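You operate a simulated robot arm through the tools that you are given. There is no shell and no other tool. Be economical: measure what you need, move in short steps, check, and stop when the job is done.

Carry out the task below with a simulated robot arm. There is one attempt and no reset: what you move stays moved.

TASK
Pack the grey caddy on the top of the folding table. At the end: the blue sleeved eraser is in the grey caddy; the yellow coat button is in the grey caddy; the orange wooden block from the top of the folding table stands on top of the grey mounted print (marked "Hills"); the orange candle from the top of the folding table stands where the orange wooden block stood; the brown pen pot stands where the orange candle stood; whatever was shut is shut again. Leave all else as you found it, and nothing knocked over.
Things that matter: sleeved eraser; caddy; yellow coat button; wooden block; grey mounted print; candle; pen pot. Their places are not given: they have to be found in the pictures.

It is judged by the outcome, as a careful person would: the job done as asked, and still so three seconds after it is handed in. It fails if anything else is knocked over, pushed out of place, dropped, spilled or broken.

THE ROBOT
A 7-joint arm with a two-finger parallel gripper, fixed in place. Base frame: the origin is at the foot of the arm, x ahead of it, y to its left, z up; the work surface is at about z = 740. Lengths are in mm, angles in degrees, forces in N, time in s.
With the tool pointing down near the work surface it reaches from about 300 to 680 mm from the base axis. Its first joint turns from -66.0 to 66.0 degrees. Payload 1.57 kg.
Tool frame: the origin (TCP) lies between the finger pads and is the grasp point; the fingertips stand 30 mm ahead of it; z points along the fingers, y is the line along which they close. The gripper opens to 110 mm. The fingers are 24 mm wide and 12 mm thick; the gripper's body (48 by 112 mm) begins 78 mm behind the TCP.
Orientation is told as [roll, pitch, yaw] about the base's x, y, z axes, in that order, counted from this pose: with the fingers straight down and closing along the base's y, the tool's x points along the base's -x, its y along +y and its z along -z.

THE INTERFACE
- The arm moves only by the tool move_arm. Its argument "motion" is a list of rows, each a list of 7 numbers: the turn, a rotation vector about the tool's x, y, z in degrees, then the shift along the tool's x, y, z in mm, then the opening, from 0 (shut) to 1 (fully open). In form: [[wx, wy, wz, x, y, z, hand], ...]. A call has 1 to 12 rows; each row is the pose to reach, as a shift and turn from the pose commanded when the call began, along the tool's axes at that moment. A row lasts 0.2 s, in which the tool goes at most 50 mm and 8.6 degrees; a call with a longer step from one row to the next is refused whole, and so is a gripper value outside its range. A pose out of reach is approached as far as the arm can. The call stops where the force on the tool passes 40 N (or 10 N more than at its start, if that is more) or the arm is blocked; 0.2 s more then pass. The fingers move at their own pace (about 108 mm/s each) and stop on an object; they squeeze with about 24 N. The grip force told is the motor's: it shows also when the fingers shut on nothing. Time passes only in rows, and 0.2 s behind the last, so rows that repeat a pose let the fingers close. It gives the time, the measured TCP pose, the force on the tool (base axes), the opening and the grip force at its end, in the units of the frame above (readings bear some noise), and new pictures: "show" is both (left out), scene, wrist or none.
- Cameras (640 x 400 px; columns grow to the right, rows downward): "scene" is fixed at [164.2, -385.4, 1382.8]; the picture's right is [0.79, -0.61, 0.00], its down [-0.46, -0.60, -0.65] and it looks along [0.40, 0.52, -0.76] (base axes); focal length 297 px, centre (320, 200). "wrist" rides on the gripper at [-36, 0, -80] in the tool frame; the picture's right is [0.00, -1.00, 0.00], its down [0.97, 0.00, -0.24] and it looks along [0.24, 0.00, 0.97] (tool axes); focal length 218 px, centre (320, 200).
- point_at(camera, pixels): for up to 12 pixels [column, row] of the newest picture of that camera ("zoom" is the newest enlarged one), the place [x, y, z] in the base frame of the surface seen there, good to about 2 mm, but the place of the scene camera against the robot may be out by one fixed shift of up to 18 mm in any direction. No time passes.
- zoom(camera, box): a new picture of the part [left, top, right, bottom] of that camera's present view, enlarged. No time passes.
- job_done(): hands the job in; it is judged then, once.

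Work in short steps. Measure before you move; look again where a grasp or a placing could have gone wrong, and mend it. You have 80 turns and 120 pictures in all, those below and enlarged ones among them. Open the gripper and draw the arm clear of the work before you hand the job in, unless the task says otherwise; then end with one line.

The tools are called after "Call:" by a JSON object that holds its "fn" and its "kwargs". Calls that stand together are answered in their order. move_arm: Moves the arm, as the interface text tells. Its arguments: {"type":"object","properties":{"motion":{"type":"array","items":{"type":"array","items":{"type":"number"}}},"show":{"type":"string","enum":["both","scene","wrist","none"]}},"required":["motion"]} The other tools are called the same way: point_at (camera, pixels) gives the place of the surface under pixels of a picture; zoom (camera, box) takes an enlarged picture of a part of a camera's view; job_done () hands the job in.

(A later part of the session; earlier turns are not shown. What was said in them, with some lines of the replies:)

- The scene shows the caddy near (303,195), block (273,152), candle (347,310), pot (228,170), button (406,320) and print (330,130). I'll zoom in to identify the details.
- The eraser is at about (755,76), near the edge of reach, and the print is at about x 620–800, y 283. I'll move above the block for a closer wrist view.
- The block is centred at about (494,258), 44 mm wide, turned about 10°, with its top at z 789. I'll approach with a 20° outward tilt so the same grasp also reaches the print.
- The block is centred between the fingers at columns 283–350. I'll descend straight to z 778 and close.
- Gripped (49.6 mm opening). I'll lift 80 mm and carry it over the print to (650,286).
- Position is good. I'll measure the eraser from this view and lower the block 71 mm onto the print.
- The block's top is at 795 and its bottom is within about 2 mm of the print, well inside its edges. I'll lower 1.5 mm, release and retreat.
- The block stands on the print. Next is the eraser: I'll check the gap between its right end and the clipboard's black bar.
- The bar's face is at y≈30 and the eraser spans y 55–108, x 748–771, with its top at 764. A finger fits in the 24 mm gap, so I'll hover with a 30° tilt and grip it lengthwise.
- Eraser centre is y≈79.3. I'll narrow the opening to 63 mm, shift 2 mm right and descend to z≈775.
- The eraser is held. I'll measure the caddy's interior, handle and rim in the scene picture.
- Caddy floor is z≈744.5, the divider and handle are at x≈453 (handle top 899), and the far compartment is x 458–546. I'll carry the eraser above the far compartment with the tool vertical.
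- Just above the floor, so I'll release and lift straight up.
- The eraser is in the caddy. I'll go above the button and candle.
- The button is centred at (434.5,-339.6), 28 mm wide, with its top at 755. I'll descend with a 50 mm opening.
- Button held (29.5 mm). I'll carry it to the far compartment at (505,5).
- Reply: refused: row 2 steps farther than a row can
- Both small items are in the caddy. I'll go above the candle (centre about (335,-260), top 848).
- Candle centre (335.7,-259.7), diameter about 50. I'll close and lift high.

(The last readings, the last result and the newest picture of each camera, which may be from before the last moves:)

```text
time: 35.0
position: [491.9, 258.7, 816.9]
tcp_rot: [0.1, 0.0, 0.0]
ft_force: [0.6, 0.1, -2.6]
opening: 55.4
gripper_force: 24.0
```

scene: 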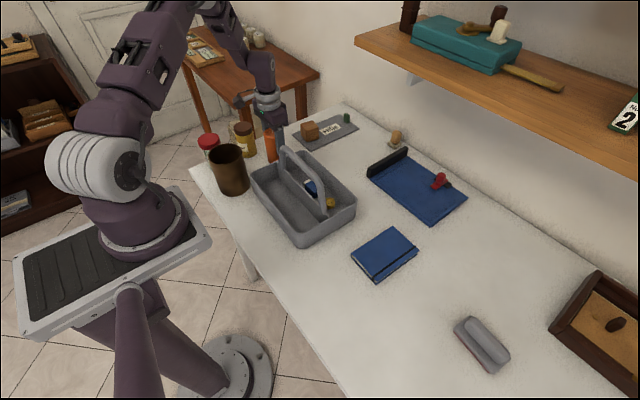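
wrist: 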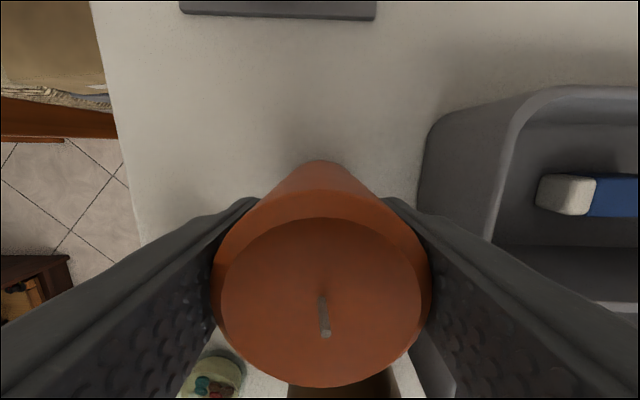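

Call:
{"fn": "move_arm", "kwargs": {"motion": [[0, 0, 0, 0, 0, 2, 0], [0, 0, 0, 0, 0, 2, 0]], "show": "none"}}

Call:
{"fn": "point_at", "kwargs": {"camera": "wrist", "pixels": [[322, 340], [218, 275], [428, 285], [322, 383], [322, 222]]}}

```text
time: 35.6
position: [494.1, 258.9, 814.6]
tcp_rot: [0.1, 0.1, 0.0]
ft_force: [-0.8, 0.4, -1.4]
opening: 55.2
gripper_force: 23.9
```

```text
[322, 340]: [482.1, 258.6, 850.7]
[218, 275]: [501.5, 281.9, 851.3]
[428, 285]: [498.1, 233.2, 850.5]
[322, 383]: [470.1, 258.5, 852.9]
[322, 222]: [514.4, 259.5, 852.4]
```

Top is now about 1–2 mm above its standing height. I'll lower 1 mm more, release and rise.

Call:
{"fn": "move_arm", "kwargs": {"motion": [[0, 0, 0, 0, 0, 1.2, 0], [0, 0, 0, 0, 0, 1.2, 0.72], [0, 0, 0, 0, 0, 1.2, 0.72], [0, 0, 0, 0, 0, 1.2, 0.72], [0, 0, 0, 0, 0, -40, 0.72], [0, 0, 0, 0, 0, -85, 0.72], [0, 0, 0, 0, 0, -130, 0.72]], "show": "both"}}

```text
time: 37.2
position: [493.9, 257.1, 946.1]
tcp_rot: [0.0, -0.1, -0.1]
ft_force: [0.5, 0.5, -0.5]
opening: 79.2
gripper_force: 0.1
```

scene: 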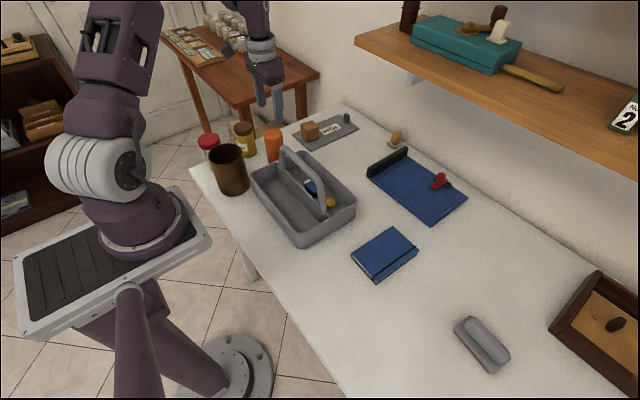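
wrist: 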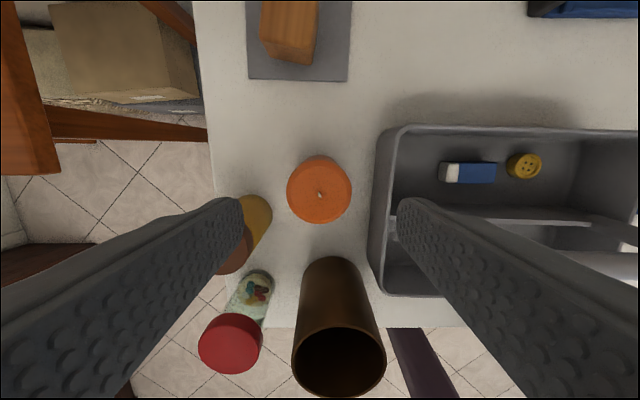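

The candle stands on the block's spot. Next I'll go above the pot to measure it.

Call:
{"fn": "move_arm", "kwargs": {"motion": [[0, 0, 0, 41, -4, -14, 0.9], [0, 0, 0, 82, -8, -27, 0.95], [0, 0, 0, 123, -12, -40, 1], [0, 0, 0, 164, -17, -44, 1], [0, 0, 0, 164, -17, -44, 1]], "show": "both"}}

```text
time: 38.4
position: [329.0, 239.6, 989.4]
tcp_rot: [-0.1, -0.1, 0.0]
ft_force: [-0.3, -0.9, 0.2]
opening: 110.3
gripper_force: 0.0
```

scene: 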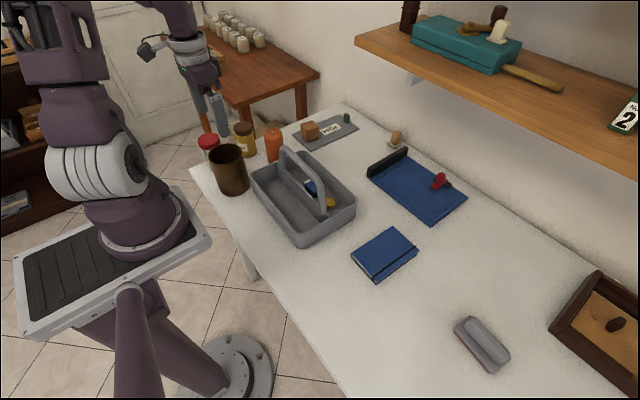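
wrist: 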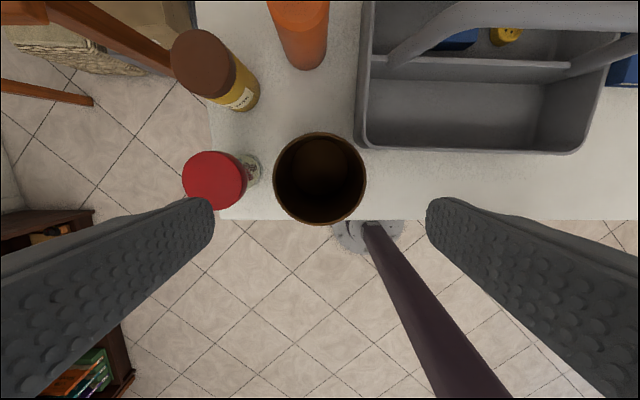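

Call:
{"fn": "zoom", "kwargs": {"camera": "wrist", "box": [170, 100, 410, 250]}}

Call:
{"fn": "point_at", "kwargs": {"camera": "wrist", "pixels": [[276, 180], [364, 180], [320, 134], [320, 222], [362, 148], [356, 120], [246, 180], [213, 180], [250, 158], [320, 180], [287, 213], [352, 212]]}}

```text
2.67 times, centred on (290, 175) of wrist
```

zoom: 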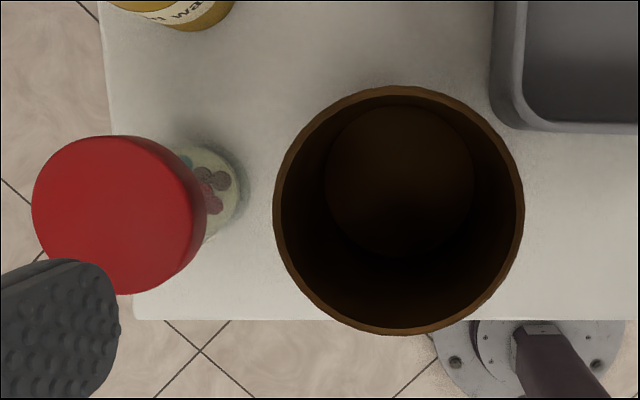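

```text
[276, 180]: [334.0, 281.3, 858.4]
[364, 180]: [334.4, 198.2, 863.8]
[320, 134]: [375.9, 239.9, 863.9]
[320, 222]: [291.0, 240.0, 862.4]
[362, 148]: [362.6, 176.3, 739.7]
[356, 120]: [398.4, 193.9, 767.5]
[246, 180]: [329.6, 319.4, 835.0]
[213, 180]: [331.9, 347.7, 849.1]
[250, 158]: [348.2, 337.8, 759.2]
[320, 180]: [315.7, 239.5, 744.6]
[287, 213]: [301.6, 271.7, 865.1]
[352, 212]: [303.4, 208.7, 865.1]
```

Pot centre is (333.5,240), diameter 85, rim 864. The fingers clear both the red jar (y≥319) and the caddy (x≥362), so I'll descend to z 815.

Call:
{"fn": "move_arm", "kwargs": {"motion": [[0, 0, 0, -4.5, 0.5, 20, 1], [0, 0, 0, -4.5, 0.5, 60, 1], [0, 0, 0, -4.5, 0.5, 100, 1], [0, 0, 0, -4.5, 0.5, 140, 1], [0, 0, 0, -4.5, 0.5, 174, 1], [0, 0, 0, -4.5, 0.5, 174, 1]], "show": "both"}}

```text
time: 39.8
position: [333.3, 242.4, 814.8]
tcp_rot: [0.0, 0.1, 0.0]
ft_force: [0.6, -0.2, 0.4]
opening: 109.9
gripper_force: 0.0
```

scene: 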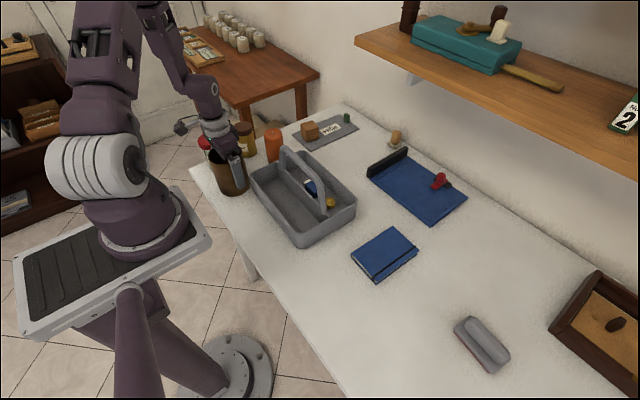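
wrist: 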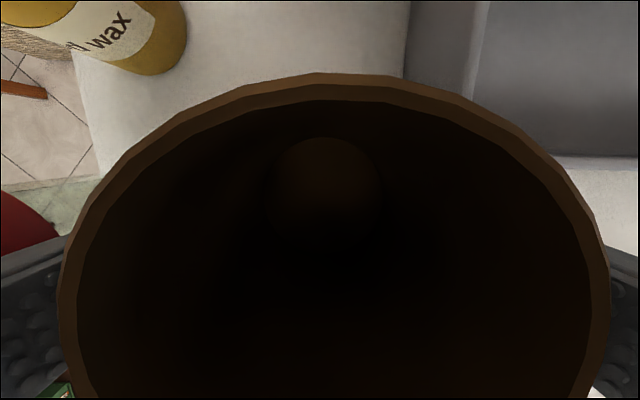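

Call:
{"fn": "move_arm", "kwargs": {"motion": [[0, 0, 0, 0, -2, 0, 1], [0, 0, 0, 0, -2, 0, 0], [0, 0, 0, 0, -2, 0, 0], [0, 0, 0, 0, -2, 0, 0], [0, 0, 0, 0, -2, -30, 0], [0, 0, 0, 0, -2, -75, 0]], "show": "both"}}

```text
time: 41.2
position: [334.8, 241.1, 889.2]
tcp_rot: [0.1, 0.0, 0.0]
ft_force: [0.1, -0.5, -1.7]
opening: 89.5
gripper_force: 24.3
```

scene: 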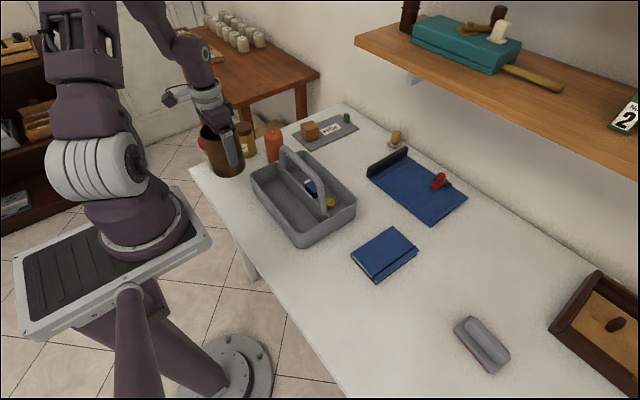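
wrist: 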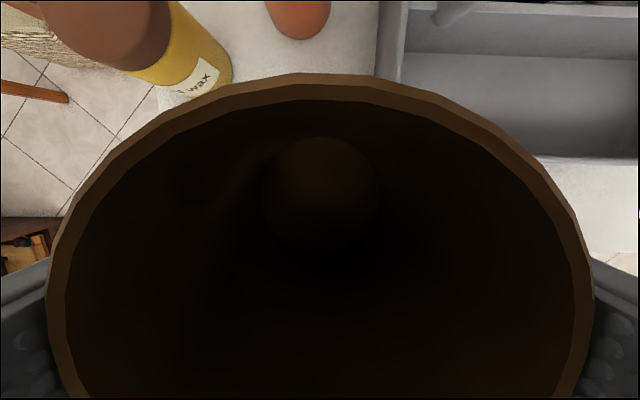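

The pot is held. I'll lift further and carry it along −y in front of the caddy handle to the candle's old place.

Call:
{"fn": "move_arm", "kwargs": {"motion": [[0, 0, 0, 0, 0, -45, 0], [0, 0, 0, -6, -38, -70, 0], [0, 0, 0, -13, -86, -75, 0], [0, 0, 0, -20, -134, -75, 0], [0, 0, 0, -24, -182, -75, 0], [0, 0, 0, -25, -230, -75, 0], [0, 0, 0, -25, -278, -75, 0], [0, 0, 0, -22, -326, -75, 0], [0, 0, 0, -16, -374, -75, 0], [0, 0, 0, -10, -422, -75, 0], [0, 0, 0, -4, -468, -75, 0], [0, 0, 0, -2, -500, -75, 0]], "show": "both"}}

```text
time: 43.8
position: [337.4, -262.0, 964.0]
tcp_rot: [0.0, 0.1, 0.1]
ft_force: [-0.1, -0.3, -1.8]
opening: 89.7
gripper_force: 24.4
```

scene: 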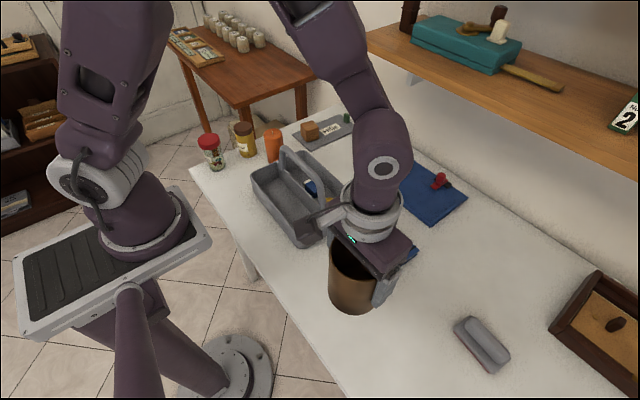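
wrist: 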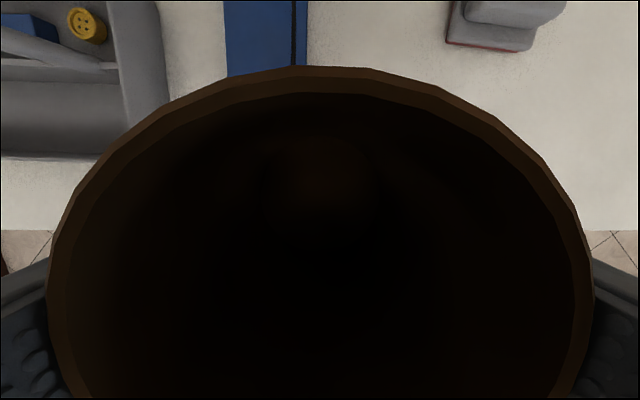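

Call:
{"fn": "move_arm", "kwargs": {"motion": [[0, 0, 0, 0, 0, 45, 0], [0, 0, 0, 0, 0, 90, 0], [0, 0, 0, 0, 0, 130, 0], [0, 0, 0, 0, 0, 146, 0], [0, 0, 0, 0, 0, 146, 0], [0, 0, 0, 0, 0, 146, 0]], "show": "both"}}

Call:
{"fn": "point_at", "kwargs": {"camera": "wrist", "pixels": [[320, 75], [55, 300], [590, 300], [320, 90]]}}

```text
time: 45.2
position: [335.8, -259.3, 818.1]
tcp_rot: [0.1, 0.0, 0.1]
ft_force: [-0.8, -0.4, -2.1]
opening: 89.6
gripper_force: 24.4
```

scene: 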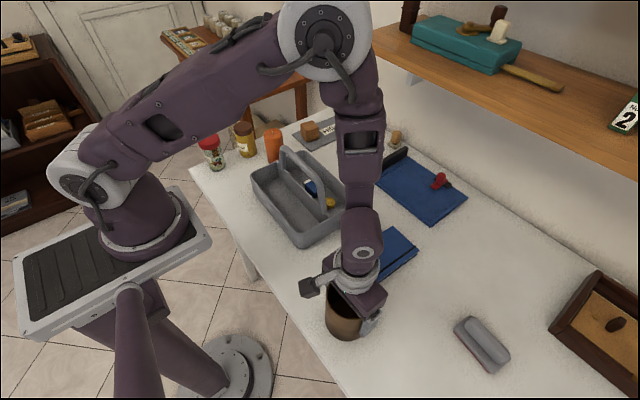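
wrist: 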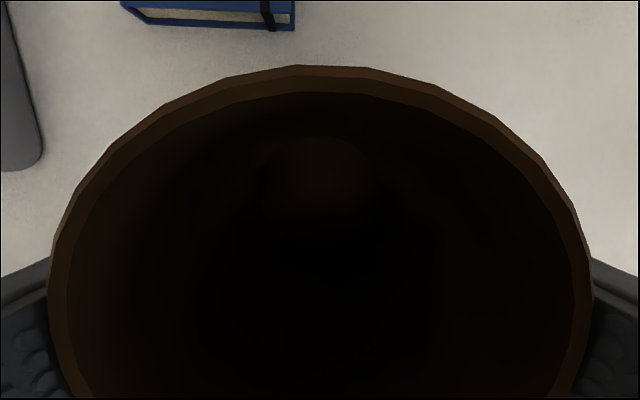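

```text
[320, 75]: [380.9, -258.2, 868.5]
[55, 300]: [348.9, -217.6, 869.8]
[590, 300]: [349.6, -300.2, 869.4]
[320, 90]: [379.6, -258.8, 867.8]
```

Rim reads about 868 against 864 when standing, so I'll lower in small steps and watch the force.

Call:
{"fn": "move_arm", "kwargs": {"motion": [[0, 0, 0, 0, 0, 1, 0], [0, 0, 0, 0, 0, 2, 0], [0, 0, 0, 0, 0, 2.7, 0], [0, 0, 0, 0, 0, 2.7, 0]], "show": "none"}}

```text
time: 46.2
position: [335.1, -258.8, 815.5]
tcp_rot: [0.0, 0.0, 0.0]
ft_force: [0.6, 0.2, -1.4]
opening: 89.6
gripper_force: 24.4
```

Call:
{"fn": "move_arm", "kwargs": {"motion": [[0, 0, 0, 0, 0, 0.7, 0], [0, 0, 0, 0, 0, 1.2, 0], [0, 0, 0, 0, 0, 1.2, 0]], "show": "wrist"}}

Call:
{"fn": "point_at", "kwargs": {"camera": "wrist", "pixels": [[320, 75], [55, 300], [590, 300], [320, 72]]}}

```text
time: 47.0
position: [336.2, -260.3, 815.0]
tcp_rot: [0.0, -0.1, 0.0]
ft_force: [-0.2, 2.9, 3.9]
opening: 89.7
gripper_force: 24.2
```

wrist: 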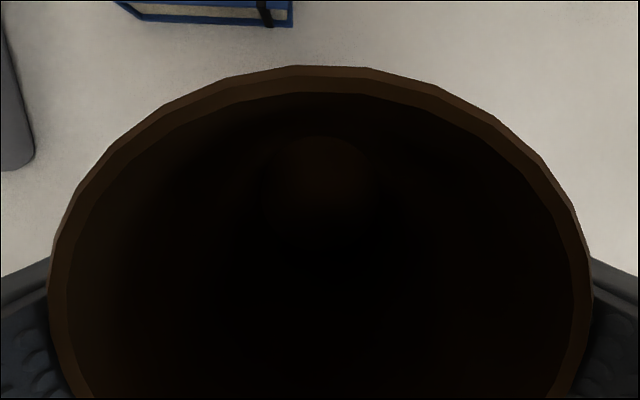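

```text
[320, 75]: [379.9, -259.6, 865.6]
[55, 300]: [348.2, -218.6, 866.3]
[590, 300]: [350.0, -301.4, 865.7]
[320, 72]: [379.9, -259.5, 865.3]
```

Upward force shows contact with the table. I'll release and rise straight up.

Call:
{"fn": "move_arm", "kwargs": {"motion": [[0, 0, 0, 0, 0, 0, 1], [0, 0, 0, 0, 0, 0, 1], [0, 0, 0, 0, 0, 0, 1], [0, 0, 0, 0, 0, -40, 1], [0, 0, 0, 0, 0, -85, 1], [0, 0, 0, 0, 0, -130, 1], [0, 0, 0, 0, 0, -175, 1], [0, 0, 0, 0, 0, -220, 1]], "show": "both"}}

```text
time: 48.8
position: [335.7, -258.3, 1035.8]
tcp_rot: [0.2, -0.1, 0.0]
ft_force: [-0.4, -0.4, 0.2]
opening: 109.8
gripper_force: 0.1
```

scene: 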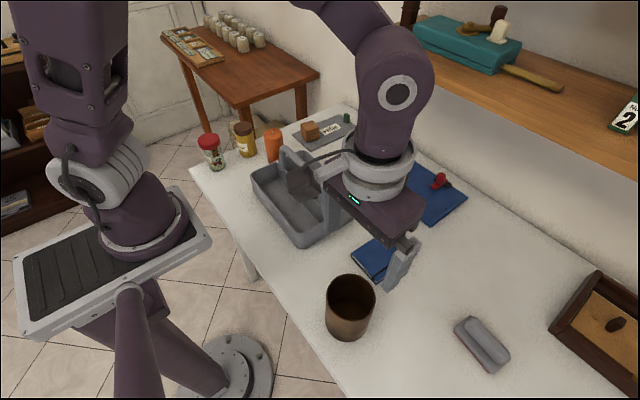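
wrist: 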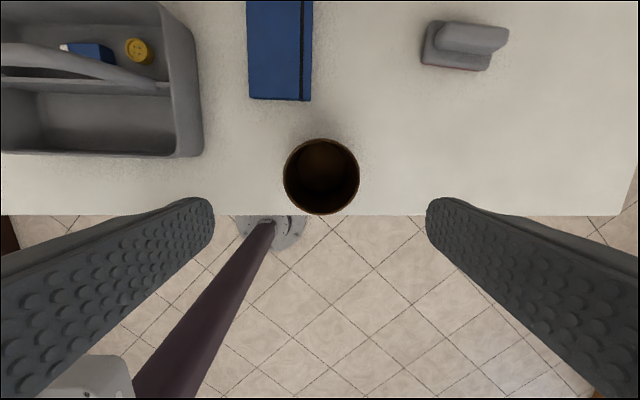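

The pot stands on the candle's old spot. I'll draw back to the start pose and take a last look.

Call:
{"fn": "move_arm", "kwargs": {"motion": [[0, 0, 0, -3, 40, -20, 1], [0, 0, 0, -6, 80, -40, 1], [0, 0, 0, -9, 120, -60, 1], [0, 0, 0, -12, 165, -75, 1], [0, 0, 0, -15, 210, -77, 1], [0, 0, 0, -15, 229, -77, 1]], "show": "both"}}

Call:
{"fn": "zoom", "kwargs": {"camera": "scene", "box": [180, 90, 480, 280]}}

```text
time: 50.2
position: [349.6, -31.0, 1110.5]
tcp_rot: [0.0, 0.0, -0.1]
ft_force: [1.2, 0.6, -0.5]
opening: 109.7
gripper_force: 0.2
```

scene: 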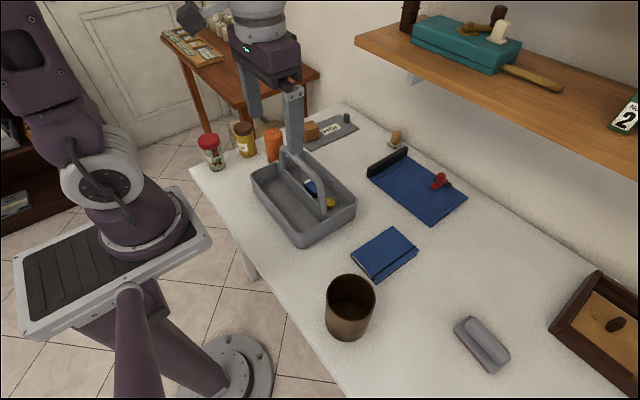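
wrist: 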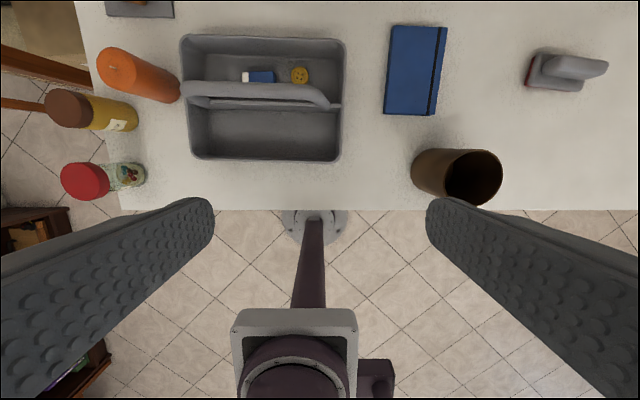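

```text
2.11 times, centred on (330, 185) of scene
```

zoom: 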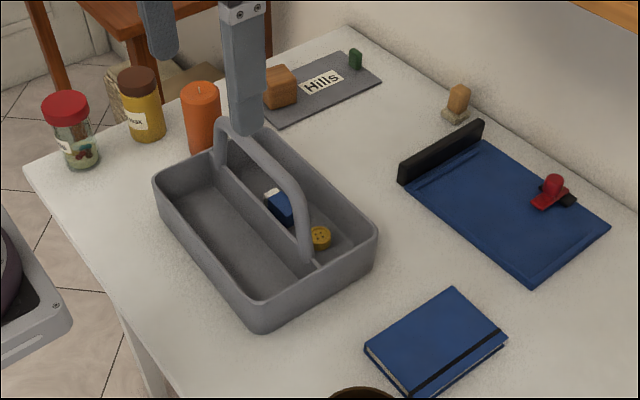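

The pictures show every item in its place, the arm clear and the gripper open, so I'm handing the job in.

Call:
{"fn": "job_done", "kwargs": {}}

```text
The job is handed in.
```

The job is handed in: the eraser and button are in the caddy, the block is on the "Hills" print, the candle is where the block stood, and the pen pot is where the candle stood. I found nothing shut that had to be opened, and the last pictures show nothing else moved or knocked over.
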